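You operate a simulated robot arm through the tools that you are given. There is no shell and no other tool. Be economical: measure what you need, move in short steps, check, and stop when the job is done.

You are at the controls of a simulated two-armed robot. One attempt, no reset.

## Task
Put the L order card from the upper right shelf of the orange bench on the top of the purple counter and the S order card on the upper left shelf of the white bench. Take the lid off the jar on the top of the orange bench and lay it down there. Put two of the red beads from the top of the orange bench on the top of the pink counter. Put the green post on the top of the wooden counter away on the top of the purple counter. Take the clear spool and leave it on the right shelf of the wooden counter. Fetch the teal pot and set it on top of the black bobbin. Do these in any order. Set down upright: order card, green post.

It is judged by the outcome, as a careful person would: the job done as asked, and still so three seconds after it is handed in. It fails if anything else is knocked over, pushed out of place, dropped, spilled or broken. A push-on lid holds only when it is set on centred and level and pressed home; a screw cap is set on level and turned clockwise until tight.

## Robot
Two 7-joint arms with two-finger parallel grippers on one trunk, on a base that drives. Base frame: it is fixed to the floor where the robot stands at the start and does not move with it; the origin is under the middle of the robot, x ahead of it, y to its left, z up. Lengths are in cm, angles in rad, forces in N, time in s.
The left shoulder is at the start at [3, 11.9, 98.5], the right one opposite. With the tool pointing down near the work surface each hand reaches from about 20 to 48 cm from the robot's upright axis, wherever it stands, measured 20 degrees to its own side. Places, roughly: black bobbin (5x5x4 cm) [-370, -110, 80]; clear spool (6x6x3 cm) [-170, 330, 90]; green post [-200, 325, 100]; jar (9x9x13 cm) [40, 50, 90]; order card [50, -25, 50]; red bead (2x2x2 cm) [50, 20, 80]; red bead (2x2x3 cm) [50, 40, 80]; red bead (3x3x2 cm) [40, 30, 80]; right shelf of the wooden counter [-110, 320, 30]; teal pot (5x5x5 cm) [40, -10, 80]; top of the pink counter [70, 160, 90]; top of the purple counter [-20, 320, 90]; upper left shelf of the white bench [-380, -80, 40]. Payload 3.43 kg a hand.
The tool frame of a hand sits at the grasp point between the pads (the TCP): z along the fingers, y along the line on which they close. The tips reach 3 cm beyond it. The gripper opens to 9.4 cm. The fingers are 2.8 cm wide and 1 cm thick; the gripper's body (5 by 9.6 cm) begins 5.5 cm behind the TCP.
Orientation is told as [roll, pitch, yaw] about the base's x, y, z axes, in that order, counted from this pose: with the fingers straight down and closing along the base's y, the tool's x points along the base's -x, its y along +y and its z along -z.

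## Interface
- The arms move only by the tool apply_moves. It takes "left_steps", "right_steps" or both (then of equal length, played together; a hand with none holds still); each is a list of rows, each a list of 7 numbers: the shift along the base's x, y, z in cm, then the turn, a rotation vector about the base's x, y, z in rad, then the opening, from 0 (shut) to 1 (fully open). In form: [[dx, dy, dz, rx, ry, rz, claw], ...]. A call has 1 to 8 rows; each row shifts and turns the commanded pose from where the row before left it. A row lasts 0.2 s, in which the tool goes at most 5 cm and 0.15 rad; a call with a longer step from one row to the next is refused whole, and so is a gripper value outside its range. Where a pose cannot be reached the arm comes as near as it can. A force on the tool above 40 N (or 10 N above the force at the start of the call, whichever is more), or a blocked arm, ends the call early, and 0.2 s more pass. The fingers move at their own pace (about 7.2 cm/s each) and stop on an object; they squeeze with about 24 N. The grip force told is the motor's: it shows also when the fingers shut on nothing. Time passes only in rows, and 0.2 s behind the last, so rows that do not move let the fingers close. The reply holds the time, the measured pose of the TCP, the force on the tool along the base axes, the opening and the grip force, in the units named above and with some noise, with the torque about the TCP (base axes, N m) and any sound that the robot's microphone picked up, and new pictures: "show" is both (left out), scene, wrist or none (wrist: the cameras of the hands that moved).
- Cameras (640 x 400 px; columns grow to the right, rows downward): "scene" is now at [4.62, -0.06, 165.94]; the picture's right is [-0.07, -1.00, 0.00], its down [-0.90, 0.07, -0.43] and it looks along [0.43, -0.03, -0.90] (base axes); focal length 250 px, centre (320, 200). "left" rides on the left gripper at [7.6, -1.4, -10.2] in its tool frame; the picture's right is [0.18, 0.98, 0.00], its down [-0.75, 0.14, -0.64] and it looks along [-0.63, 0.12, 0.77] (tool axes); focal length 243 px, centre (320, 200). "right" rides on the right gripper at [7.6, 1.4, -10.3] in its tool frame; the picture's right is [-0.18, 0.98, 0.00], its down [-0.75, -0.14, -0.64] and it looks along [-0.63, -0.12, 0.77] (tool axes); focal length 243 px, centre (320, 200).
- slide_trunk(by): slides the trunk up (or, below 0, down) by that many cm; the arms and the scene camera ride with it, the base frame stays. It gives what a move gives, with no picture.
- base_move(legs): drives the robot by 1 to 6 legs, each [ahead, turn to the left] in cm and rad, along the robot's own axes; the way and the turn of a leg run together, so that a leg with both is an arc; at most 150 cm and 3.142 rad a leg. The arms and the cameras ride along, it lands a little off, and it stops where it bumps. It gives what a move gives, and a new picture of the scene camera.
- turn_head(pan, tilt): turns the head with the scene camera to pan (to the left, within 2.496 rad either way) and tilt (down, from -0.506 to 1.204), counted from straight ahead of the robot. It gives what a move gives, and a new picture of the scene camera.
- measure_at(camera, pixels): for up to 12 pixels [column, row] of the newest picture of that camera ("zoom" is the newest enlarged one), the place [x, y, z] in the base frame of the surface seen there, good to about 0.3 cm, but the place of the scene camera against the robot may be out by one fixed shift of up to 2.5 cm in any direction. It takes no simulated time.
- zoom(camera, box): a new picture of the part [left, top, right, bottom] of that camera's present view, enlarged. It takes no simulated time.
- hand_in(): hands the job in; it is judged then, once.

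Keep the steps short. Do not move on a guess: measure, check each grasp and each placing, and mend mistakes. In all there are 145 turns and 260 pictures (those below and enlarged ones count). Leave the grippers open and the arms clear of the work at the hand-in unless told otherwise, and finish with a single line.

The tools are called after "Request:" as a command line: name --argument value ..., lists and objects as JSON in quotes. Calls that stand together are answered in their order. apply_moves: Moves the arms, as the interface text tells. Its arguments: {"type":"object","properties":{"left_steps":{"type":"array","items":{"type":"array","items":{"type":"number"}}},"right_steps":{"type":"array","items":{"type":"array","items":{"type":"number"}}},"show":{"type":"string","enum":["both","scene","wrist","none"]}},"required":[]} The other tools are called the same way: slide_trunk (by) slides the trunk up or down; base_move (legs) drives the base; turn_head (pan, tilt) turns the head that bears the scene camera; measure_at (camera, pixels) gives the place of the surface under pixels of a picture; zoom (camera, box) takes an enlarged picture of a part of a camera's view; hand_in () hands the job in.

At the start:

```text
clock: 0.0
left_tcp_pos: [39.85, 38.44, 107.03]
left_tcp_rot: [-0.001, 0.001, 0.0]
left_wrist_force: [0.5, 0.7, 0.7]
left_moment: [-0.02, 0.03, -0.01]
left_gripper_width: 9.42
left_finger_force: 0.0
right_tcp_pos: [29.73, 0.26, 115.53]
right_tcp_rot: [-0.001, 0.001, 0.0]
right_wrist_force: [-0.3, 0.2, 1.1]
right_moment: [-0.03, 0.01, 0.01]
right_gripper_width: 9.41
right_finger_force: 0.0
trunk travel left (down, up): [-25.0, 16.0]
robot x, y, heading: [0.22, -0.03, 0.002]
head pan, tilt: [-0.073, 1.124]
```

scene: 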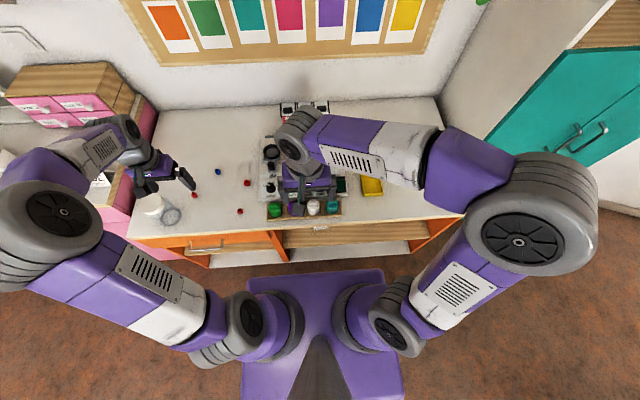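
right: 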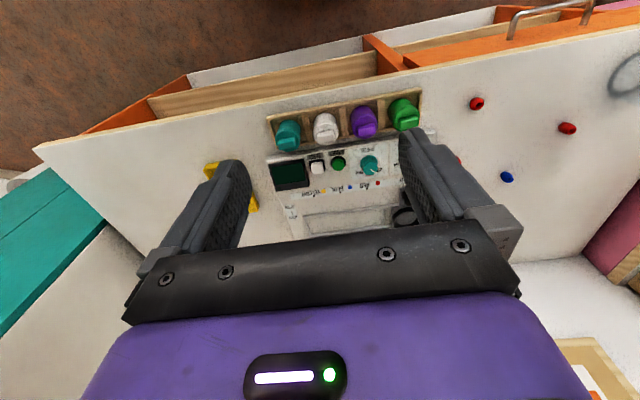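
left: 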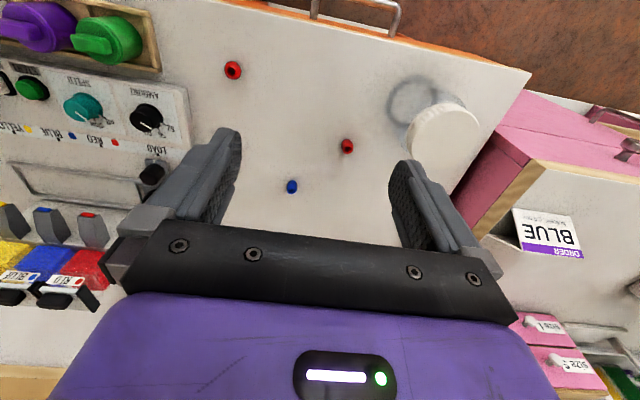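

I see the orange bench with beads, a jar (white lid), and a rack of pots. I'll take enlarged views first.

Request:
zoom --camera "scene" --box '[120, 90, 460, 280]'

Request:
measure_at --camera "left" --pixels '[[233, 70], [347, 146], [291, 187], [445, 135], [420, 145], [470, 120], [412, 100], [300, 120], [500, 100]]'

Request:
measure_at --camera "right" --pixels '[[476, 103], [567, 128], [460, 160], [288, 130], [326, 125], [363, 120], [404, 110], [280, 150], [250, 200], [330, 70], [240, 90], [430, 50]]'

```text
1.88 times, centred on (290, 185) of scene
```

zoom: 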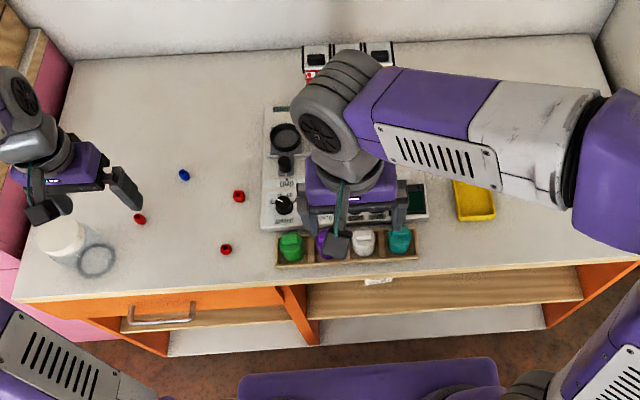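

```text
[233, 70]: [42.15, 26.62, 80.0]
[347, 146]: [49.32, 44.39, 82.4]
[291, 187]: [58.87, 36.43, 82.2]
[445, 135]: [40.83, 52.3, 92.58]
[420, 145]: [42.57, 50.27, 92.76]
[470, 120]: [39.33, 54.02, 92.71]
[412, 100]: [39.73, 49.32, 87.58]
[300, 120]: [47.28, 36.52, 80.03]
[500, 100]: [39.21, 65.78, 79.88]
```

```text
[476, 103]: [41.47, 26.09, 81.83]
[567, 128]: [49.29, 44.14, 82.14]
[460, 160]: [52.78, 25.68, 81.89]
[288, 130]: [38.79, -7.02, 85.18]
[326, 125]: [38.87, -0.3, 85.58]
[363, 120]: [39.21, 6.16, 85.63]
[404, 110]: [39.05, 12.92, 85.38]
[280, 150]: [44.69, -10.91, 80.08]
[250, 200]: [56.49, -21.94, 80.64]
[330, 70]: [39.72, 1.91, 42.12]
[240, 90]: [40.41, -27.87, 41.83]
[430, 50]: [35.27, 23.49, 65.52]
```

Request:
zoom --camera "right" --box '[220, 60, 460, 210]'

Request:
zoom --camera "left" --box '[360, 50, 520, 150]'

Request:
zoom --camera "scene" --box '[260, 200, 460, 280]'

```text
2.67 times, centred on (340, 135) of right
```

zoom: 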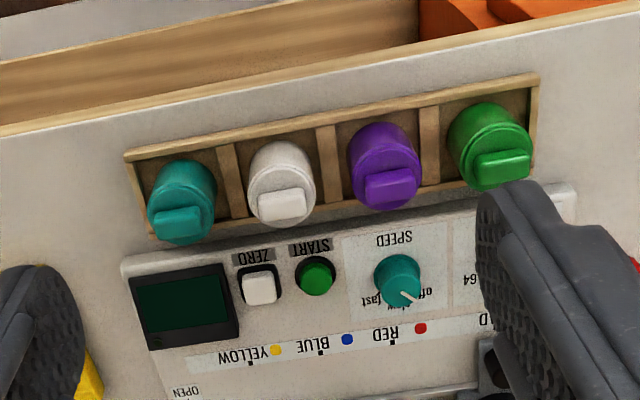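

```text
4.00 times, centred on (440, 100) of left
```

zoom: 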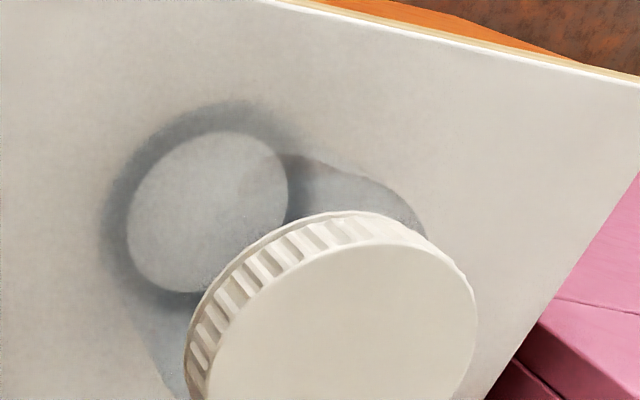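

```text
3.20 times, centred on (360, 240) of scene
```

zoom: 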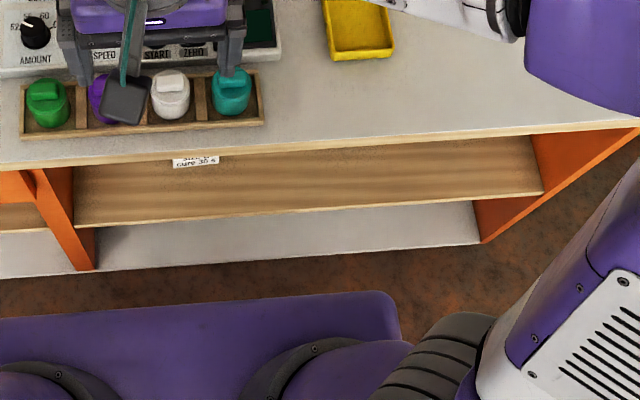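

Next, look around with the head to learn the layout before moving.

Request:
turn_head --pan 1.0 --tilt 0.6

Request:
turn_head --pan 1.75 --tilt 0.35

Request:
turn_head --pan -2.4 --tilt 0.35

```text
clock: 1.3
left_tcp_pos: [39.85, 38.45, 107.13]
left_tcp_rot: [0.0, 0.002, -0.001]
left_wrist_force: [0.3, -0.5, 0.9]
left_moment: [0.0, -0.02, -0.02]
left_gripper_width: 9.42
left_finger_force: 0.1
right_tcp_pos: [29.75, 0.23, 115.52]
right_tcp_rot: [0.0, 0.001, 0.0]
right_wrist_force: [-0.3, 0.3, 0.2]
right_moment: [0.0, -0.03, -0.02]
right_gripper_width: 9.38
right_finger_force: 0.2
trunk travel left (down, up): [-25.0, 16.0]
robot x, y, heading: [0.24, 0.03, -0.001]
head pan, tilt: [1.0, 0.6]
```

scene: 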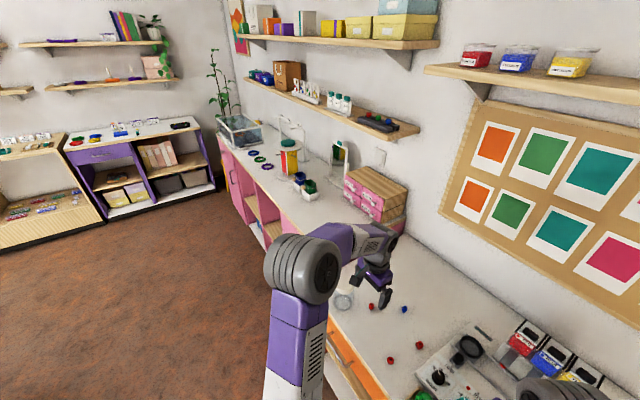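

```text
clock: 2.4
left_tcp_pos: [39.83, 38.32, 107.03]
left_tcp_rot: [0.0, -0.001, 0.0]
left_wrist_force: [-0.2, -0.2, 0.8]
left_moment: [-0.04, 0.01, 0.01]
left_gripper_width: 9.38
left_finger_force: 0.0
right_tcp_pos: [29.77, 0.32, 115.42]
right_tcp_rot: [0.001, 0.0, 0.0]
right_wrist_force: [0.1, -0.1, 0.2]
right_moment: [0.01, -0.01, -0.02]
right_gripper_width: 9.41
right_finger_force: 0.0
trunk travel left (down, up): [-25.0, 16.0]
robot x, y, heading: [0.15, -0.11, 0.0]
head pan, tilt: [1.751, 0.351]
```

scene: 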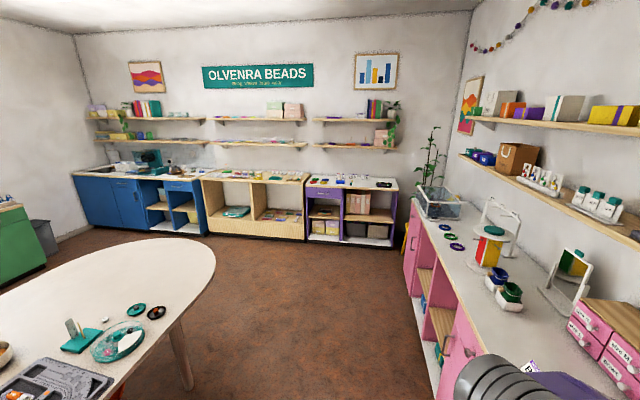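

```text
clock: 5.8
left_tcp_pos: [39.78, 38.35, 107.05]
left_tcp_rot: [0.0, 0.0, 0.0]
left_wrist_force: [-0.6, -0.1, -0.2]
left_moment: [-0.02, -0.03, -0.02]
left_gripper_width: 9.41
left_finger_force: 0.1
right_tcp_pos: [29.71, 0.44, 115.39]
right_tcp_rot: [0.0, 0.0, -0.001]
right_wrist_force: [0.3, -0.8, -0.2]
right_moment: [-0.01, 0.01, 0.02]
right_gripper_width: 9.39
right_finger_force: 0.1
trunk travel left (down, up): [-25.0, 16.0]
robot x, y, heading: [0.07, 0.08, -0.004]
head pan, tilt: [-2.4, 0.351]
```

scene: 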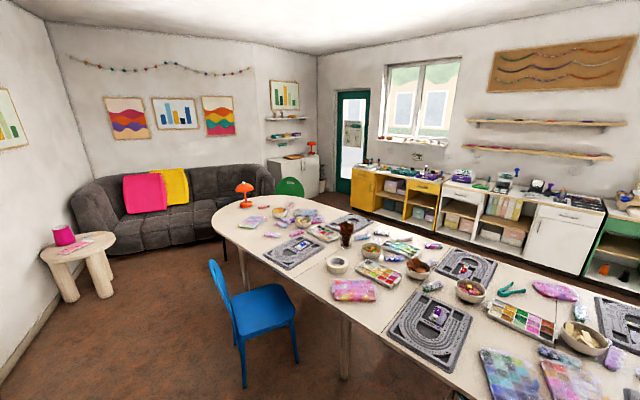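

Request:
measure_at --camera "scene" --pixels '[[215, 225], [335, 265], [240, 205], [300, 205], [420, 375], [236, 290], [250, 320], [450, 225], [520, 205], [560, 210], [430, 210], [500, 235]]'

Request:
zoom --camera "scene" --box '[430, 150, 640, 280]'

Request:
turn_head --pan 2.45 --tilt 0.4

```text
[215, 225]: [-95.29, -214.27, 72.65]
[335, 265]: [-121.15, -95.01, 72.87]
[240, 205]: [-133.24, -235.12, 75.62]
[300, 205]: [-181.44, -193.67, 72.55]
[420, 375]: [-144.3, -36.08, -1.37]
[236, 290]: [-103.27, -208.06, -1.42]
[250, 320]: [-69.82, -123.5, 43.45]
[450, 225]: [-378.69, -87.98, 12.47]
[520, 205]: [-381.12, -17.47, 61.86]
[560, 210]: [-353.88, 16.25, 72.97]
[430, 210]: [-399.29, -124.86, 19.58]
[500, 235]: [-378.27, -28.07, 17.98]
```

```text
3.05 times, centred on (535, 215) of scene
```

zoom: 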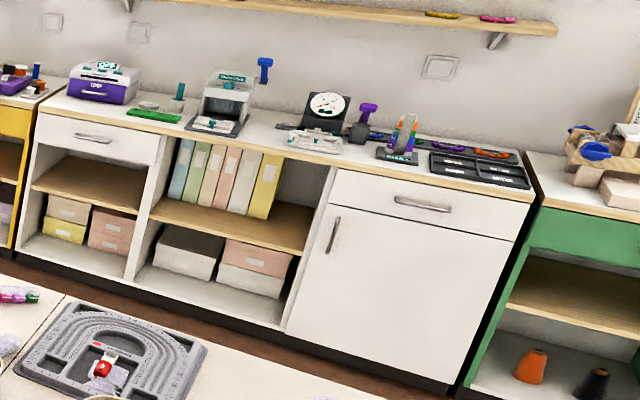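

```text
clock: 9.6
left_tcp_pos: [39.84, 38.32, 107.05]
left_tcp_rot: [0.001, 0.0, 0.001]
left_wrist_force: [-0.2, -0.1, -0.6]
left_moment: [-0.03, 0.01, -0.01]
left_gripper_width: 9.38
left_finger_force: 0.1
right_tcp_pos: [29.77, 0.41, 115.49]
right_tcp_rot: [0.0, -0.001, 0.0]
right_wrist_force: [-0.3, 0.0, 0.3]
right_moment: [0.03, -0.01, 0.0]
right_gripper_width: 9.38
right_finger_force: 0.1
trunk travel left (down, up): [-25.0, 16.0]
robot x, y, heading: [-0.05, 0.2, 0.003]
head pan, tilt: [2.45, 0.4]
```

scene: 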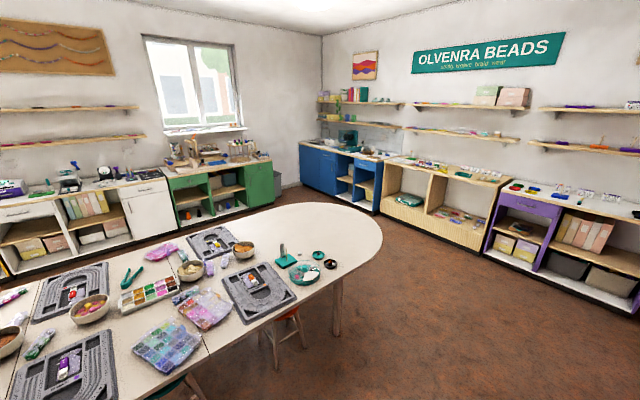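

Request:
measure_at --camera "scene" --pixels '[[382, 235], [330, 204], [300, 285], [230, 215], [160, 235], [100, 195], [25, 245], [75, 250], [340, 325], [280, 345], [60, 195], [20, 205]]'

Request:
zoom --camera "scene" --box '[370, 130, 640, 300]'

Request:
zoom --camera "scene" --box '[0, 150, 180, 290]'

```text
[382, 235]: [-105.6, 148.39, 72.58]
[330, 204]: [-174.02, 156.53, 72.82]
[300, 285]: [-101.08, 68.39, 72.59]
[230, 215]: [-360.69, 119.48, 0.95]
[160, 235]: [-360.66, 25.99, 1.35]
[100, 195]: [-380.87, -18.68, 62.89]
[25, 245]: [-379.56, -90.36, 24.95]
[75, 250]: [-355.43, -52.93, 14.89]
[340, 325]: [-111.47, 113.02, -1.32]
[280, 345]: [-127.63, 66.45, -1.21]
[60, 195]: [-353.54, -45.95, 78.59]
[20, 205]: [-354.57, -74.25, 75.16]
```

```text
2.35 times, centred on (505, 215) of scene
```

zoom: 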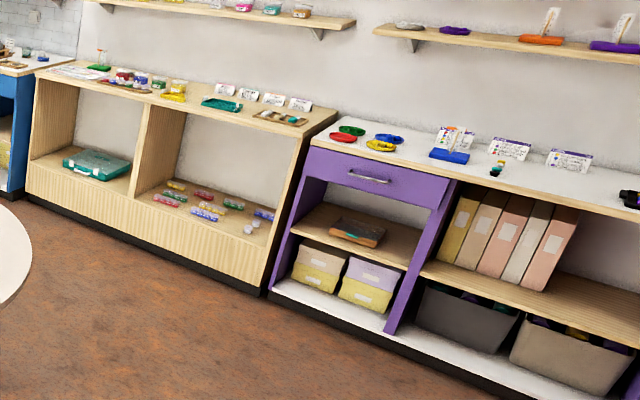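

```text
2.86 times, centred on (90, 220) of scene
```

zoom: 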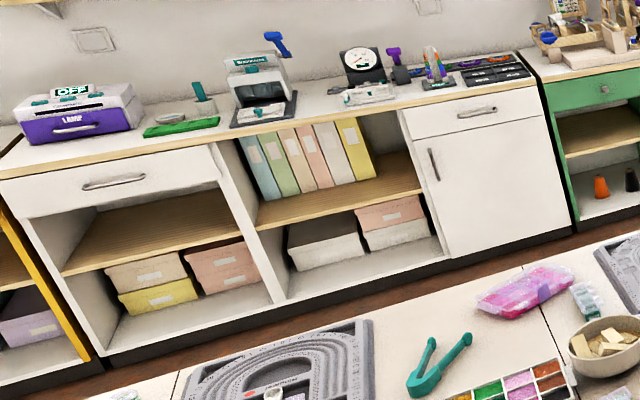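

Now back off 40 cm and look at the lower shelves of the orange bench.

Request:
base_move --legs '[[-45, 0]]'

Request:
slide_trunk --by -20

Request:
turn_head --pan -0.1 --tilt 0.75

```text
clock: 12.4
left_tcp_pos: [-6.26, 38.39, 106.98]
left_tcp_rot: [0.0, -0.002, -0.001]
left_wrist_force: [-0.3, 0.7, 0.3]
left_moment: [0.02, -0.01, 0.01]
left_gripper_width: 9.4
left_finger_force: 0.0
right_tcp_pos: [-16.41, 0.43, 115.31]
right_tcp_rot: [0.0, 0.001, 0.0]
right_wrist_force: [-1.0, 0.7, 0.4]
right_moment: [0.02, 0.0, 0.02]
right_gripper_width: 9.41
right_finger_force: 0.1
trunk travel left (down, up): [-25.0, 16.0]
robot x, y, heading: [-46.28, 0.0, -0.001]
head pan, tilt: [2.45, 0.4]
```

scene: 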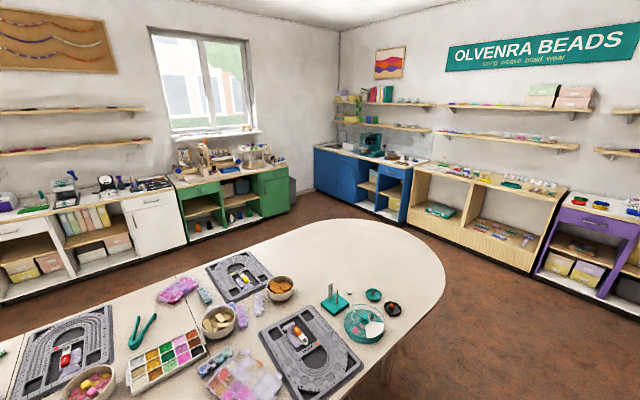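

```text
clock: 14.6
left_tcp_pos: [-6.26, 38.44, 87.03]
left_tcp_rot: [-0.001, -0.001, 0.0]
left_wrist_force: [0.1, -0.3, 0.3]
left_moment: [0.01, -0.01, -0.04]
left_gripper_width: 9.43
left_finger_force: 0.0
right_tcp_pos: [-16.41, 0.32, 95.42]
right_tcp_rot: [0.0, -0.001, 0.0]
right_wrist_force: [0.1, 0.8, 0.4]
right_moment: [0.03, 0.03, -0.01]
right_gripper_width: 9.39
right_finger_force: 0.1
trunk travel left (down, up): [-5.0, 36.0]
robot x, y, heading: [-46.21, 0.06, 0.002]
head pan, tilt: [2.45, 0.4]
```

```text
clock: 16.9
left_tcp_pos: [-6.36, 38.38, 87.05]
left_tcp_rot: [0.0, 0.0, 0.0]
left_wrist_force: [0.5, -0.6, 0.1]
left_moment: [-0.02, 0.0, -0.01]
left_gripper_width: 9.42
left_finger_force: 0.1
right_tcp_pos: [-16.42, 0.36, 95.32]
right_tcp_rot: [0.001, -0.001, 0.001]
right_wrist_force: [-0.7, -0.3, -0.3]
right_moment: [0.0, 0.02, -0.01]
right_gripper_width: 9.41
right_finger_force: 0.1
trunk travel left (down, up): [-5.0, 36.0]
robot x, y, heading: [-45.82, -0.03, 0.001]
head pan, tilt: [-0.099, 0.75]
```

scene: 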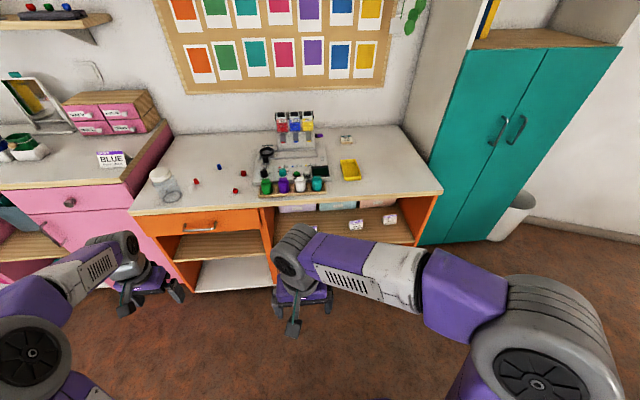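

Request:
zoom --camera "scene" --box '[260, 180, 450, 260]'

Request:
zoom --camera "scene" --box '[0, 80, 190, 210]'

Request:
measure_at --camera "scene" --pixels '[[355, 224], [390, 219], [355, 229], [390, 224], [355, 235], [375, 205], [310, 208], [160, 176], [171, 190], [196, 181], [236, 191], [244, 173]]'

```text
3.37 times, centred on (355, 220) of scene
```

zoom: 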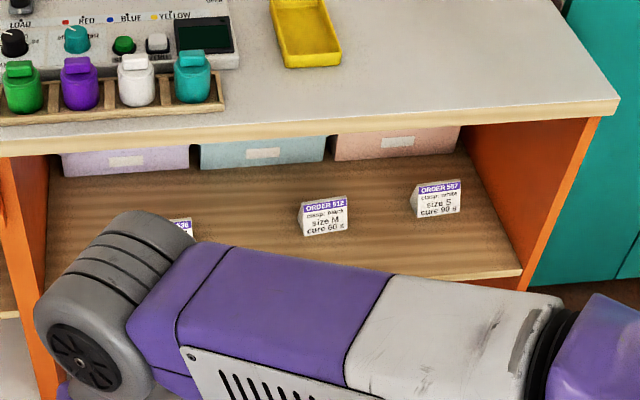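

```text
3.08 times, centred on (95, 145) of scene
```

zoom: 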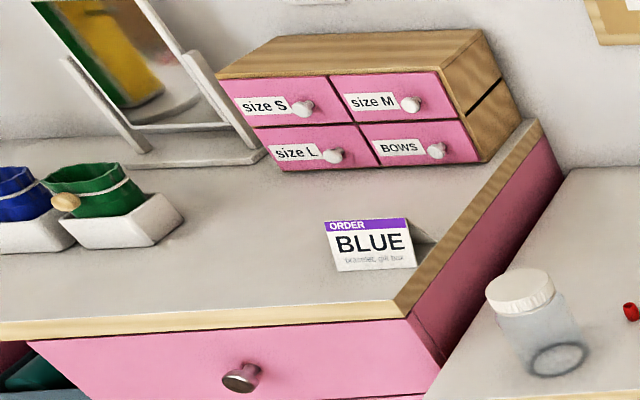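

```text
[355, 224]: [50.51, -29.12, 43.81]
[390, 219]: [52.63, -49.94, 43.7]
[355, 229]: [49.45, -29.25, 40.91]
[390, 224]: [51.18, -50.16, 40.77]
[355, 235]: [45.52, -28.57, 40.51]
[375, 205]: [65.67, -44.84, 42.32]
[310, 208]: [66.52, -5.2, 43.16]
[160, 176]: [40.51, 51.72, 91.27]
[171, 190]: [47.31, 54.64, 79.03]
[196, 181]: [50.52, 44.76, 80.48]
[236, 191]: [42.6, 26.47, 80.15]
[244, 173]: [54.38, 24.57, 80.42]
```

Cards: three on the upper right shelf (M at centre, S at right; the L presumably hidden on the left). First the top jobs: I'll raise the trunk and drive to stand before the jar and beads.

Request:
slide_trunk --by 20

Request:
base_move --legs '[[0, 1.571], [42, 0], [0, -1.571], [45, 0]]'

Request:
turn_head --pan 0.05 --tilt 1.1

```text
clock: 19.0
left_tcp_pos: [-6.26, 38.48, 107.05]
left_tcp_rot: [0.001, 0.0, 0.001]
left_wrist_force: [0.5, 0.4, 0.7]
left_moment: [0.03, -0.02, 0.0]
left_gripper_width: 9.43
left_finger_force: 0.0
right_tcp_pos: [-16.35, 0.53, 115.44]
right_tcp_rot: [0.001, -0.001, -0.001]
right_wrist_force: [0.0, 0.5, 0.4]
right_moment: [0.0, 0.02, 0.0]
right_gripper_width: 9.43
right_finger_force: 0.1
trunk travel left (down, up): [-25.0, 16.0]
robot x, y, heading: [-46.04, 0.25, -0.0]
head pan, tilt: [-0.099, 0.75]
```

```text
clock: 31.6
left_tcp_pos: [39.49, 78.44, 106.99]
left_tcp_rot: [0.0, 0.0, -0.035]
left_wrist_force: [0.0, 0.5, -0.5]
left_moment: [0.01, -0.01, 0.0]
left_gripper_width: 9.42
left_finger_force: 0.0
right_tcp_pos: [28.25, 40.68, 115.48]
right_tcp_rot: [0.0, 0.0, -0.035]
right_wrist_force: [0.7, 0.4, 0.0]
right_moment: [-0.02, 0.07, 0.0]
right_gripper_width: 9.39
right_finger_force: 0.0
trunk travel left (down, up): [-25.0, 16.0]
robot x, y, heading: [-1.6, 41.39, -0.037]
head pan, tilt: [-0.099, 0.75]
```

scene: 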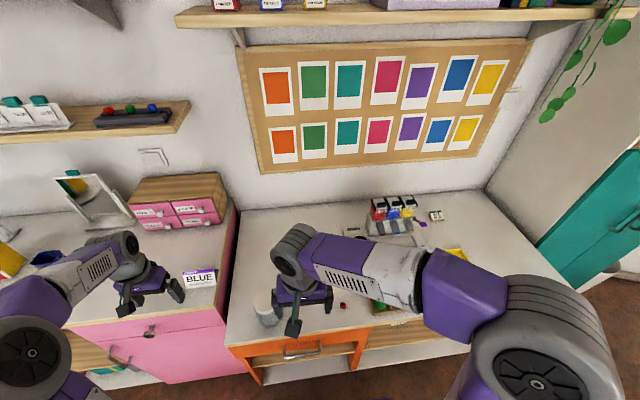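

```text
clock: 32.5
left_tcp_pos: [39.61, 78.33, 107.04]
left_tcp_rot: [0.0, 0.0, -0.034]
left_wrist_force: [-0.1, -1.1, 0.7]
left_moment: [0.02, 0.02, 0.01]
left_gripper_width: 9.42
left_finger_force: 0.0
right_tcp_pos: [28.06, 40.65, 115.45]
right_tcp_rot: [0.0, 0.0, -0.034]
right_wrist_force: [0.1, 0.4, -0.7]
right_moment: [0.0, -0.01, 0.01]
right_gripper_width: 9.39
right_finger_force: 0.0
trunk travel left (down, up): [-25.0, 16.0]
robot x, y, heading: [-1.73, 41.24, -0.032]
head pan, tilt: [0.051, 1.1]
```

scene: 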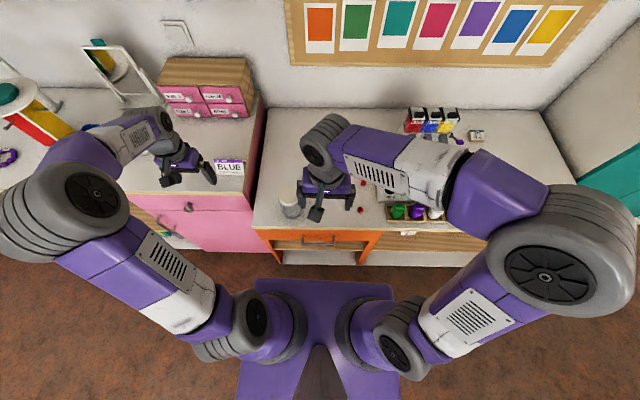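

Request:
apply_moves --right_steps '[[0, 2, 0, 0, 0, 0.03, 1], [0, 0, 0, 0, 0, 0, 1]]' --show "wrist"

```text
clock: 33.1
left_tcp_pos: [39.49, 78.16, 107.06]
left_tcp_rot: [0.0, 0.001, -0.034]
left_wrist_force: [0.3, -0.4, 0.1]
left_moment: [0.0, -0.01, -0.01]
left_gripper_width: 9.39
left_finger_force: 0.0
right_tcp_pos: [28.19, 42.77, 115.38]
right_tcp_rot: [0.001, 0.002, -0.003]
right_wrist_force: [-0.5, -0.5, -0.4]
right_moment: [0.0, -0.03, 0.0]
right_gripper_width: 9.41
right_finger_force: 0.1
trunk travel left (down, up): [-25.0, 16.0]
robot x, y, heading: [-1.25, 41.12, -0.035]
head pan, tilt: [0.051, 1.1]
```

right: 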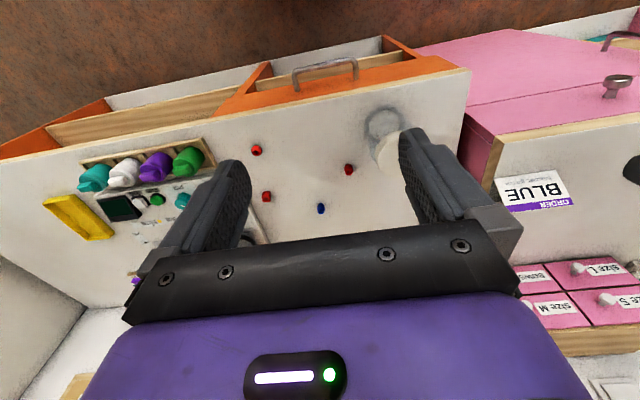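

Request:
apply_moves --right_steps '[[0, 4, -2, 0, 0, 0, 1], [0, 4, -2, 0, 0, 0, 1], [0, 2, -1, 0, 0, 0, 1]]' --show "wrist"

Request:
zoom --camera "right" --box '[260, 60, 420, 160]'

```text
clock: 33.9
left_tcp_pos: [39.53, 78.5, 107.09]
left_tcp_rot: [0.0, 0.0, -0.035]
left_wrist_force: [0.0, 0.9, -0.7]
left_moment: [0.03, 0.02, 0.03]
left_gripper_width: 9.42
left_finger_force: 0.1
right_tcp_pos: [28.16, 52.84, 110.15]
right_tcp_rot: [0.0, 0.002, -0.005]
right_wrist_force: [-0.2, -0.6, -0.1]
right_moment: [-0.02, -0.01, -0.02]
right_gripper_width: 9.39
right_finger_force: 0.1
trunk travel left (down, up): [-25.0, 16.0]
robot x, y, heading: [-1.74, 41.35, -0.038]
head pan, tilt: [0.051, 1.1]
```

right: 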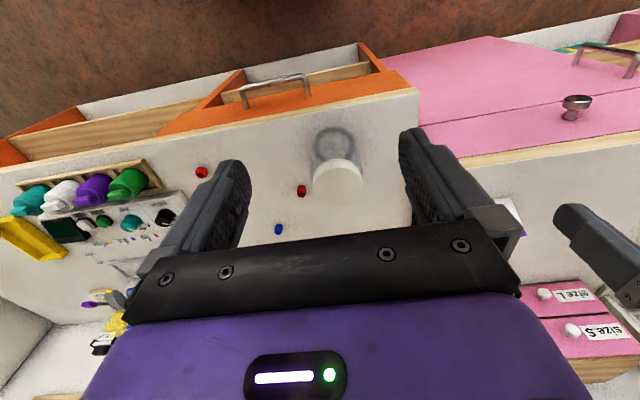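

```text
4.00 times, centred on (340, 110) of right
```

zoom: 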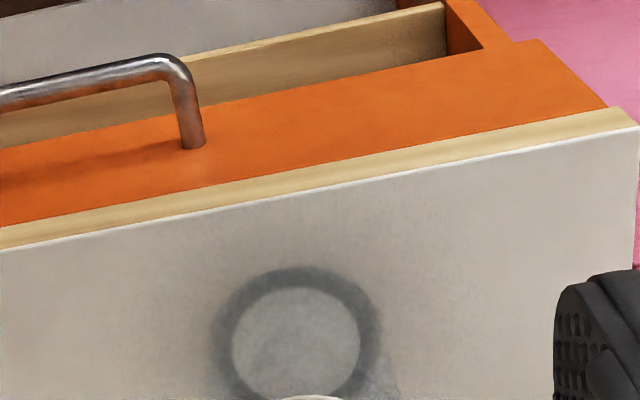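

Request:
measure_at --camera "right" --pixels '[[338, 180], [316, 182], [361, 178], [338, 193], [338, 165], [318, 190], [332, 150], [330, 135], [301, 190], [278, 229], [202, 172], [350, 145]]'

Request:
zoom --camera "right" --box '[280, 120, 400, 210]'

```text
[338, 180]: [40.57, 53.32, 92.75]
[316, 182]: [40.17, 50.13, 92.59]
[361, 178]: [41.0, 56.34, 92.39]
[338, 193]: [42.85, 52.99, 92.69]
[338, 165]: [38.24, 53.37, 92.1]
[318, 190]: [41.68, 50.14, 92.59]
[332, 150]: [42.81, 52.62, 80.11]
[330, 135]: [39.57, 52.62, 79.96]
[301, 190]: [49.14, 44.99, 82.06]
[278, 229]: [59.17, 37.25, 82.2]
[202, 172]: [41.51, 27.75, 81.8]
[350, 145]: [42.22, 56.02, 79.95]
```

```text
4.44 times, centred on (340, 165) of right
```

zoom: 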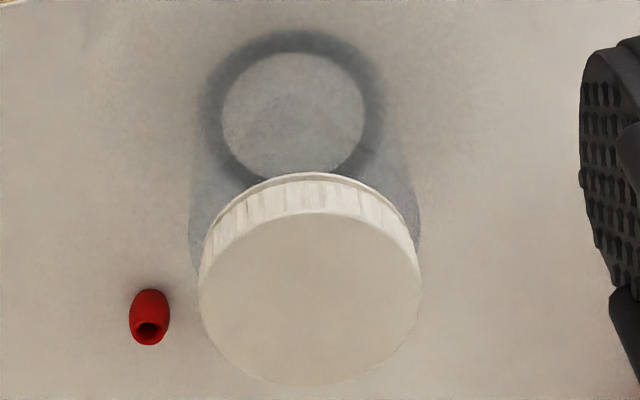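

The lid is ribbed (likely a screw cap), centre near (41.5, 53.2), top z 92.7, about 7 cm across. Plan: left hand holds the jar body tilted from the front, right hand turns the lid. First bring the left hand in front of the jar, tilted, and the right hand aside.

Request:
apply_moves --right_steps '[[1, -4, 2, 0, 0, 0, 1], [1, -4, 2, 0, 0, 0, 1], [1, -4, 2, 0, 0, 0, 1], [1, -4, 1, 0, 0, 0, 1], [0, 0, 0, 0, 0, 0, 1], [0, 0, 0, 0, 0, 0, 1], [0, 0, 0, 0, 0, 0, 1], [0, 0, 0, 0, 0, 0, 1]]' --left_steps '[[-2.5, 0, 0, 0, -0.15, 0.035, 1], [-2.5, 0, 0, 0, -0.15, 0, 1], [-2.5, -3, 0, 0, -0.15, 0, 1], [-2.5, -4, 0, 0, -0.15, 0, 1], [-2.5, -4, 0, 0, -0.15, 0, 1], [-2.5, -4, 0, 0, -0.15, 0, 1], [0, -4.5, 0, 0, -0.15, 0, 1], [0, -4.5, -1, 0, 0, 0, 1]]' --show "both"

```text
refused: row 1 steps farther than a row can; nothing moved
```

Request:
apply_moves --right_steps '[[1, -4, 2, 0, 0, 0, 1], [1, -4, 2, 0, 0, 0, 1], [1, -4, 2, 0, 0, 0, 1], [1, -4, 1, 0, 0, 0, 1], [0, 0, 0, 0, 0, 0, 1], [0, 0, 0, 0, 0, 0, 1], [0, 0, 0, 0, 0, 0, 1], [0, 0, 0, 0, 0, 0, 1]]' --left_steps '[[-2.5, 0, 0, 0, 0, 0.035, 1], [-2.5, 0, 0, 0, -0.15, 0, 1], [-2.5, -3, 0, 0, -0.15, 0, 1], [-2.5, -4, 0, 0, -0.15, 0, 1], [-2.5, -4, 0, 0, -0.15, 0, 1], [-2.5, -4, 0, 0, -0.15, 0, 1], [0, -4.5, 0, 0, -0.15, 0, 1], [0, -4.8, -1, 0, -0.15, 0, 1]]' --show "both"

```text
clock: 35.7
left_tcp_pos: [38.86, 59.52, 118.66]
left_tcp_rot: [-0.002, -1.049, 0.003]
left_wrist_force: [-0.9, -0.5, 0.1]
left_moment: [0.03, 0.04, 0.08]
left_gripper_width: 9.42
left_finger_force: 0.1
left hand out of reach, approached as far as the arm can: row 5, 6, 7, 8
right_tcp_pos: [32.39, 36.43, 117.2]
right_tcp_rot: [0.003, 0.0, -0.005]
right_wrist_force: [-0.4, -0.8, -0.2]
right_moment: [0.03, 0.0, -0.01]
right_gripper_width: 9.43
right_finger_force: 0.1
trunk travel left (down, up): [-25.0, 16.0]
robot x, y, heading: [-1.78, 41.17, -0.036]
head pan, tilt: [0.051, 1.1]
```

scene: 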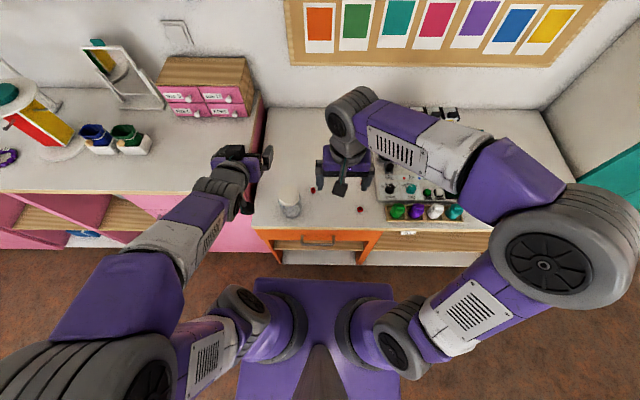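
right: 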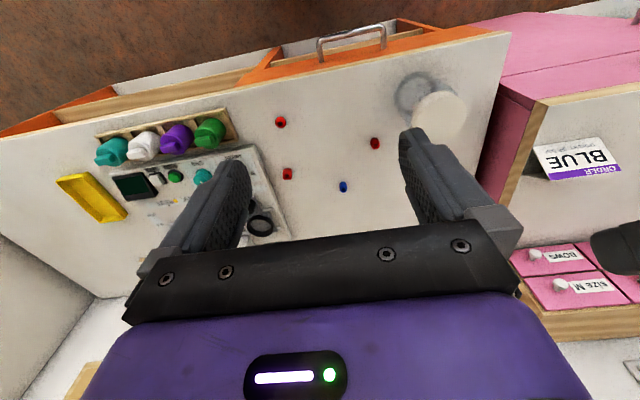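
left: 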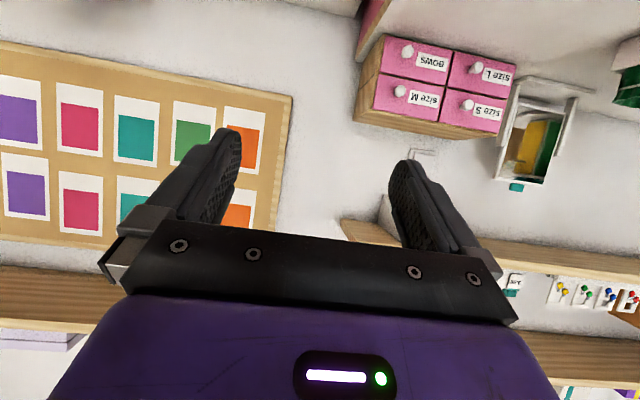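

Request:
slide_trunk --by 15

Request:
apply_moves --left_steps '[[-1, -3, -4, 0, 0, 0, 1], [-1, -3, -4, 0, 0, 0, 1], [0, 0, -4, 0, 0, 0, 1], [0, 0, -4, 0, 0, 0, 1], [0, 0, -4, 0, 0, 0, 1], [0, 0, -4, 0, 0, 0, 1]]' --show "scene"

```text
clock: 37.4
left_tcp_pos: [39.02, 59.75, 133.57]
left_tcp_rot: [0.0, -1.048, 0.001]
left_wrist_force: [-0.1, 0.0, 0.2]
left_moment: [-0.04, -0.04, 0.02]
left_gripper_width: 9.41
left_finger_force: 0.0
right_tcp_pos: [32.21, 36.71, 132.2]
right_tcp_rot: [0.001, 0.001, -0.007]
right_wrist_force: [-0.4, -0.4, 0.2]
right_moment: [0.01, 0.01, -0.03]
right_gripper_width: 9.39
right_finger_force: 0.1
trunk travel left (down, up): [-40.0, 1.0]
robot x, y, heading: [-1.6, 41.36, -0.037]
head pan, tilt: [0.051, 1.1]
```

```text
refused: row 1 steps farther than a row can; nothing moved
```

Request:
apply_moves --left_steps '[[-1, -2.5, -4, 0, 0, 0, 1], [-1, -2.5, -4, 0, 0, 0, 1], [0, -1.5, -4, 0, 0, 0, 1], [0, 0, -5, 0, 0, 0, 1], [0, 0, -5, 0, 0, 0, 1], [0, 0, -5, 0, 0, 0, 1]]' --show "scene"

```text
clock: 38.7
left_tcp_pos: [43.68, 51.95, 114.75]
left_tcp_rot: [-0.01, -1.05, 0.011]
left_wrist_force: [0.6, 0.3, 0.9]
left_moment: [-0.01, 0.01, 0.0]
left_gripper_width: 9.39
left_finger_force: 0.0
left hand out of reach, approached as far as the arm can: row 1, 2, 3, 4
right_tcp_pos: [32.92, 35.96, 131.83]
right_tcp_rot: [-0.012, -0.002, -0.007]
right_wrist_force: [-0.4, -1.6, -0.2]
right_moment: [0.2, 0.02, 0.12]
right_gripper_width: 9.41
right_finger_force: 0.0
trunk travel left (down, up): [-40.0, 1.0]
robot x, y, heading: [-1.86, 41.36, -0.031]
head pan, tilt: [0.051, 1.1]
stopped in row 6 (right hand): the force on the tool passed its limit at 75 N (the readings are from after the stop); the commanded pose is now the measured one
```

scene: 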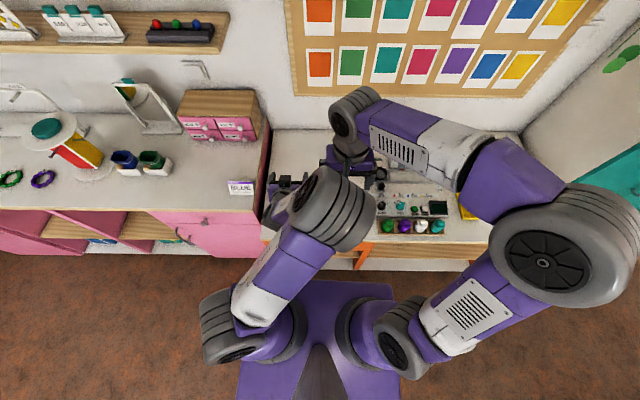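

The left arm folded inward and bumped the right hand; that role split is awkward. I'll swap roles: right hand holds the jar from the right side, left hand takes the lid from above. First separate the hands and straighten the left.

Request:
apply_moves --right_steps '[[1, -4, 0, 0, 0, 0, 1], [1, -4, 0, 0, 0, 0, 1], [0, -4, -1, 0, 0, 0, 1], [0, -4, -1, 0, 0, 0, 1], [0, 0, -4, 0, 0, 0.15, 1], [0, 0, -4, 0, 0, 0.15, 1], [0, 0, -2, 0, 0, 0.15, 1], [0, 0, 0, 0, 0, 0.15, 1]]' --left_steps '[[0, 0, 0, 0, 0, 0, 1], [0, 0, 3, 0, 0, 0, 1], [-0.5, 3, 2, 0, 0.15, 0, 1], [-0.5, 3, 0, 0, 0.15, 0, 1], [-0.5, 3, 0, 0, 0.15, 0, 1], [0, 3, 0, 0, 0.15, 0, 1], [0, 3, 0, 0, 0.15, 0, 1], [0, 0, 0, 0, 0.15, 0, 1]]' --show "scene"

```text
clock: 40.5
left_tcp_pos: [42.31, 66.73, 119.62]
left_tcp_rot: [0.001, -0.15, 0.004]
left_wrist_force: [-0.7, -0.2, 0.0]
left_moment: [0.03, -0.02, 0.01]
left_gripper_width: 9.39
left_finger_force: 0.1
left hand out of reach, approached as far as the arm can: row 6
right_tcp_pos: [34.82, 19.84, 119.78]
right_tcp_rot: [-0.014, -0.003, 0.597]
right_wrist_force: [1.4, 0.4, -0.5]
right_moment: [0.03, 0.02, -0.02]
right_gripper_width: 9.4
right_finger_force: 0.1
trunk travel left (down, up): [-40.0, 1.0]
robot x, y, heading: [-1.76, 41.19, -0.032]
head pan, tilt: [0.051, 1.1]
```

scene: 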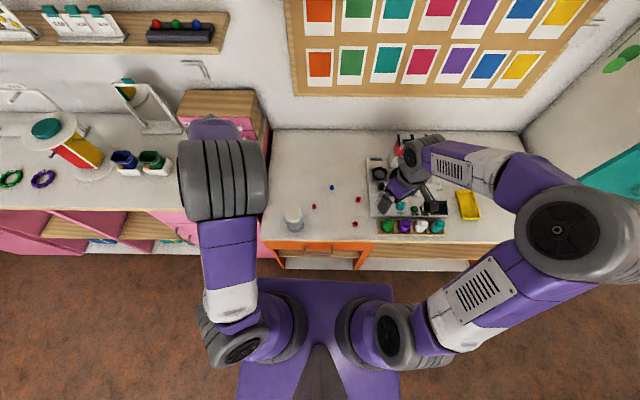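

Request:
apply_moves --right_steps '[[0, 0, 0, 0, 0, 0.15, 1], [0, 0, 0, 0, 0, 0.15, 1], [0, 0, 0, 0, 0, 0.15, 1], [0, 0, 0, 0, 0, 0.15, 1], [0, 0, 0, 0, 0, 0.15, 1], [0, 0, 0, 0, 0, 0.15, 1], [1, 0, -2, 0.1, 0, 0.08, 1], [1, 0, -2, 0.14, 0, 0, 1]]' --show "none"

Request:
apply_moves --right_steps '[[1, 2, -2, 0.15, 0, 0, 1], [1, 2, -2, 0.15, 0, 0, 1], [1, 2, -2, 0.15, 0, 0, 1], [1, 2, -2, 0.15, 0, 0, 1], [0.5, 0, -3, 0.03, 0, 0, 1], [0, 0, -3, 0, 0, 0, 1]]' --left_steps '[[0, 0, 0, 0, 0.15, 0, 1], [0, 0, 0, 0, 0, 0, 1], [0, 0, 0, 0, 0, 0, 1], [0, 0, 0, 0, 0, 0, 1], [0, 0, 0, 0, 0, 0, 1], [0, 0, 0, 0, 0, 0, 1]]' --show "both"

```text
clock: 42.3
left_tcp_pos: [42.05, 66.64, 119.68]
left_tcp_rot: [0.001, -0.149, 0.007]
left_wrist_force: [1.1, 0.7, 0.7]
left_moment: [0.01, 0.02, 0.0]
left_gripper_width: 9.39
left_finger_force: 0.0
right_tcp_pos: [36.81, 19.69, 116.0]
right_tcp_rot: [-0.009, -0.245, 1.571]
right_wrist_force: [-0.5, 0.6, -0.6]
right_moment: [0.01, 0.01, -0.02]
right_gripper_width: 9.4
right_finger_force: 0.1
trunk travel left (down, up): [-40.0, 1.0]
robot x, y, heading: [-1.67, 41.39, -0.036]
head pan, tilt: [0.051, 1.1]
```

```text
clock: 43.7
left_tcp_pos: [43.62, 65.68, 121.04]
left_tcp_rot: [0.004, -0.053, 0.005]
left_wrist_force: [-0.6, 0.6, 0.2]
left_moment: [0.0, 0.02, -0.01]
left_gripper_width: 9.41
left_finger_force: 0.0
left hand out of reach, approached as far as the arm can: row 1
right_tcp_pos: [41.62, 27.78, 101.92]
right_tcp_rot: [-0.011, -0.876, 1.571]
right_wrist_force: [-0.5, 0.3, 0.0]
right_moment: [0.01, 0.0, -0.01]
right_gripper_width: 9.4
right_finger_force: 0.0
trunk travel left (down, up): [-40.0, 1.0]
robot x, y, heading: [-1.69, 41.23, -0.032]
head pan, tilt: [0.051, 1.1]
```

scene: 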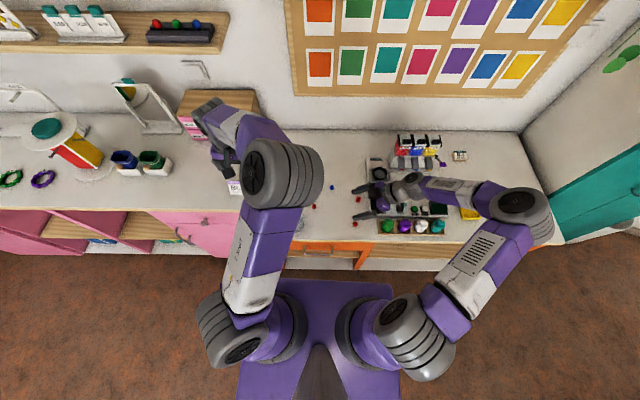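
right: 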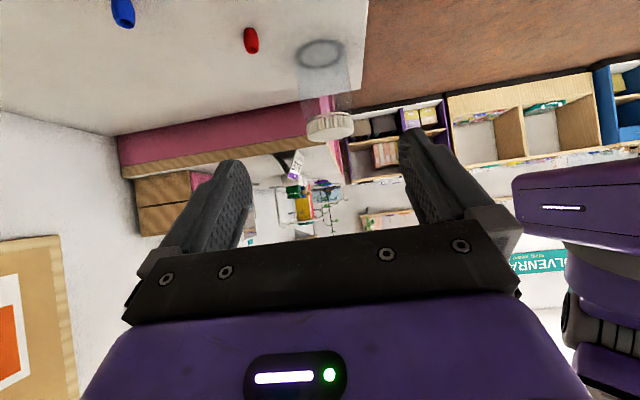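
left: 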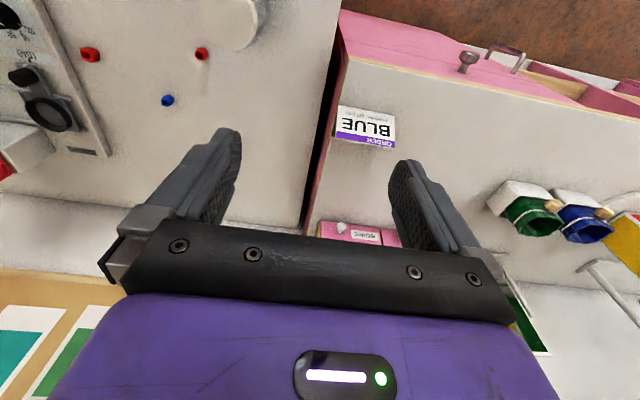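

Request:
measure_at --camera "right" --pixels '[[330, 126], [312, 128], [350, 124], [311, 100], [348, 96], [330, 112], [250, 40], [345, 55], [300, 58], [322, 68]]'

Request:
zoom --camera "right" --box '[230, 20, 390, 150]'

```text
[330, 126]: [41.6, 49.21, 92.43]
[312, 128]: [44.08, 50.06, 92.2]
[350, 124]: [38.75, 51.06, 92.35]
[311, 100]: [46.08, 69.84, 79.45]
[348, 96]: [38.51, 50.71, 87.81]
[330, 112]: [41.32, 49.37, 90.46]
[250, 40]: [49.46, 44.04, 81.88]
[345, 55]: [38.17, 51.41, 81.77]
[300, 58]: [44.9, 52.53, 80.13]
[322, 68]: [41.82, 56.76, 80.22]
```

```text
3.08 times, centred on (310, 85) of right
```

zoom: 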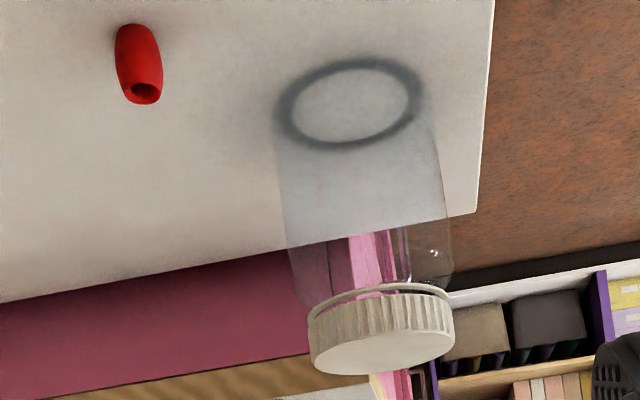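

Jar centre ≈ (41.5, 52.9), near side y 49.3. Right hand goes in at tilt 60° to (41.5, 51.8, 85.3).

Request:
apply_moves --right_steps '[[0, 4, -2.5, 0.1, 0, 0, 1], [0, 4, -2.5, 0.07, 0, 0, 1], [0, 4, -3, 0, 0, 0, 1], [0, 4, -3, 0, 0, 0, 1], [0, 3, -2.5, 0, 0, 0, 1], [0, 2, -1.5, 0, 0, 0, 1]]' --show "wrist"

```text
clock: 45.1
left_tcp_pos: [43.52, 65.69, 120.95]
left_tcp_rot: [0.003, -0.056, 0.004]
left_wrist_force: [0.2, 0.8, -0.4]
left_moment: [-0.02, -0.04, -0.02]
left_gripper_width: 9.41
left_finger_force: 0.0
right_tcp_pos: [41.3, 48.95, 86.88]
right_tcp_rot: [-0.007, -1.043, 1.568]
right_wrist_force: [-0.7, 0.1, 0.0]
right_moment: [0.0, 0.01, -0.02]
right_gripper_width: 9.4
right_finger_force: 0.0
trunk travel left (down, up): [-40.0, 1.0]
robot x, y, heading: [-1.24, 41.17, -0.032]
head pan, tilt: [0.051, 1.1]
```

right: 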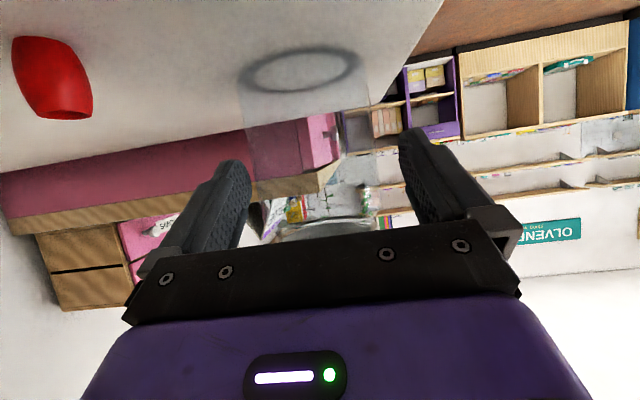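

Request:
apply_moves --right_steps '[[0.1, 1.4, -0.8, 0, 0, 0, 1], [0.1, 1.4, -0.8, 0, 0, 0, 1], [0, 0, 0, 0, 0, 0, 0.6], [0, 0, 0, 0, 0, 0, 0.4], [0, 0, 0, 0, 0, 0, 0.2]]' --show "none"

Request:
apply_moves --left_steps '[[-0.5, -3, 0, 0, 0.03, 0, 1], [-0.5, -4, -2, 0, 0.03, 0, 1], [-0.5, -4, -2, 0, 0, 0, 1], [-0.5, -1.8, -4, 0, 0, 0, 1]]' --show "both"

```text
clock: 46.3
left_tcp_pos: [43.46, 65.55, 120.99]
left_tcp_rot: [0.003, -0.055, 0.003]
left_wrist_force: [-0.2, 0.6, -0.5]
left_moment: [0.02, 0.0, -0.01]
left_gripper_width: 9.37
left_finger_force: 0.1
right_tcp_pos: [41.52, 51.95, 85.53]
right_tcp_rot: [-0.008, -1.043, 1.571]
right_wrist_force: [0.8, 1.9, 2.3]
right_moment: [0.04, -0.07, -0.01]
right_gripper_width: 8.32
right_finger_force: 23.9
trunk travel left (down, up): [-40.0, 1.0]
robot x, y, heading: [-1.78, 41.19, -0.036]
head pan, tilt: [0.051, 1.1]
```

```text
clock: 47.3
left_tcp_pos: [41.61, 52.8, 112.96]
left_tcp_rot: [0.002, 0.003, 0.006]
left_wrist_force: [-0.1, 0.1, -0.5]
left_moment: [-0.01, -0.02, -0.01]
left_gripper_width: 9.4
left_finger_force: 0.1
right_tcp_pos: [41.55, 51.75, 85.52]
right_tcp_rot: [-0.009, -1.043, 1.571]
right_wrist_force: [-1.0, -1.4, 6.6]
right_moment: [-0.12, 0.04, 0.06]
right_gripper_width: 8.3
right_finger_force: 24.0
trunk travel left (down, up): [-40.0, 1.0]
robot x, y, heading: [-1.9, 40.93, -0.032]
head pan, tilt: [0.051, 1.1]
```

scene: 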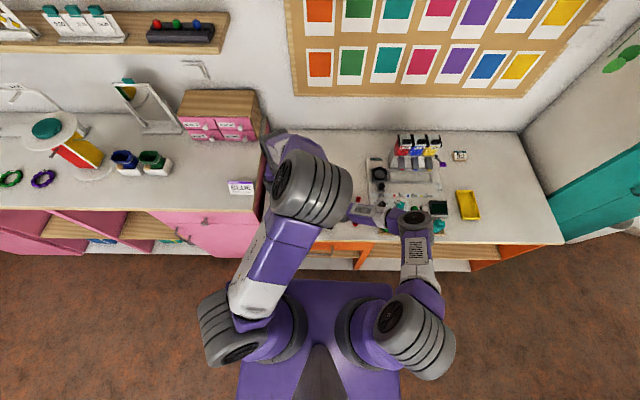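
left: 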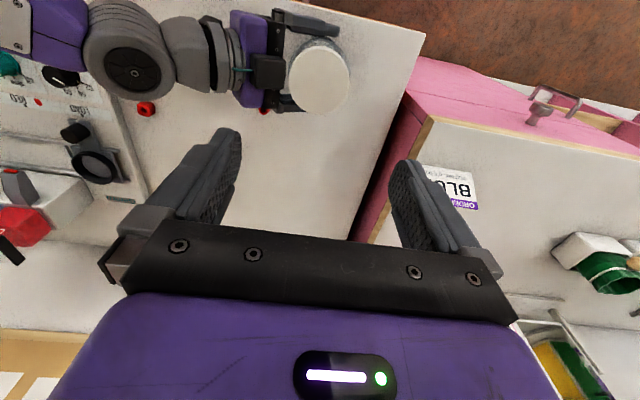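

Request:
measure_at --camera "left" --pixels '[[319, 75], [292, 78], [346, 70], [318, 100], [320, 48], [304, 96], [335, 92]]'

Request:
zoom --camera "left" --box '[250, 20, 400, 130]'

```text
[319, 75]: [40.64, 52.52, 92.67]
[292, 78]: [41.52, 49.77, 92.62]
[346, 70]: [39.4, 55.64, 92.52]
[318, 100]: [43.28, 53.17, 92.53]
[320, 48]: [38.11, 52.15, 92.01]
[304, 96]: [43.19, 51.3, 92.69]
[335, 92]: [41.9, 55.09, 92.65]
```

```text
3.64 times, centred on (325, 75) of left
```

zoom: 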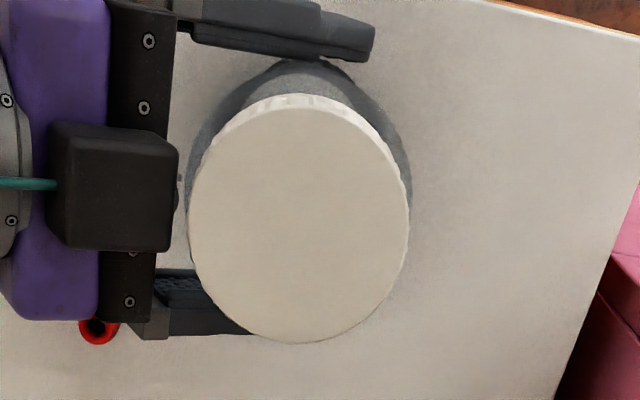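

Request:
measure_at --camera "left" --pixels '[[284, 70], [268, 72], [284, 84], [283, 60], [294, 70], [298, 95]]'

```text
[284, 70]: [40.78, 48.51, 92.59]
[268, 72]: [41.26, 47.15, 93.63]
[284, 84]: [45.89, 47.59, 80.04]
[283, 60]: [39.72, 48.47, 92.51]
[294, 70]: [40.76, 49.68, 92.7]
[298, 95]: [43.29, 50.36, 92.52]
```

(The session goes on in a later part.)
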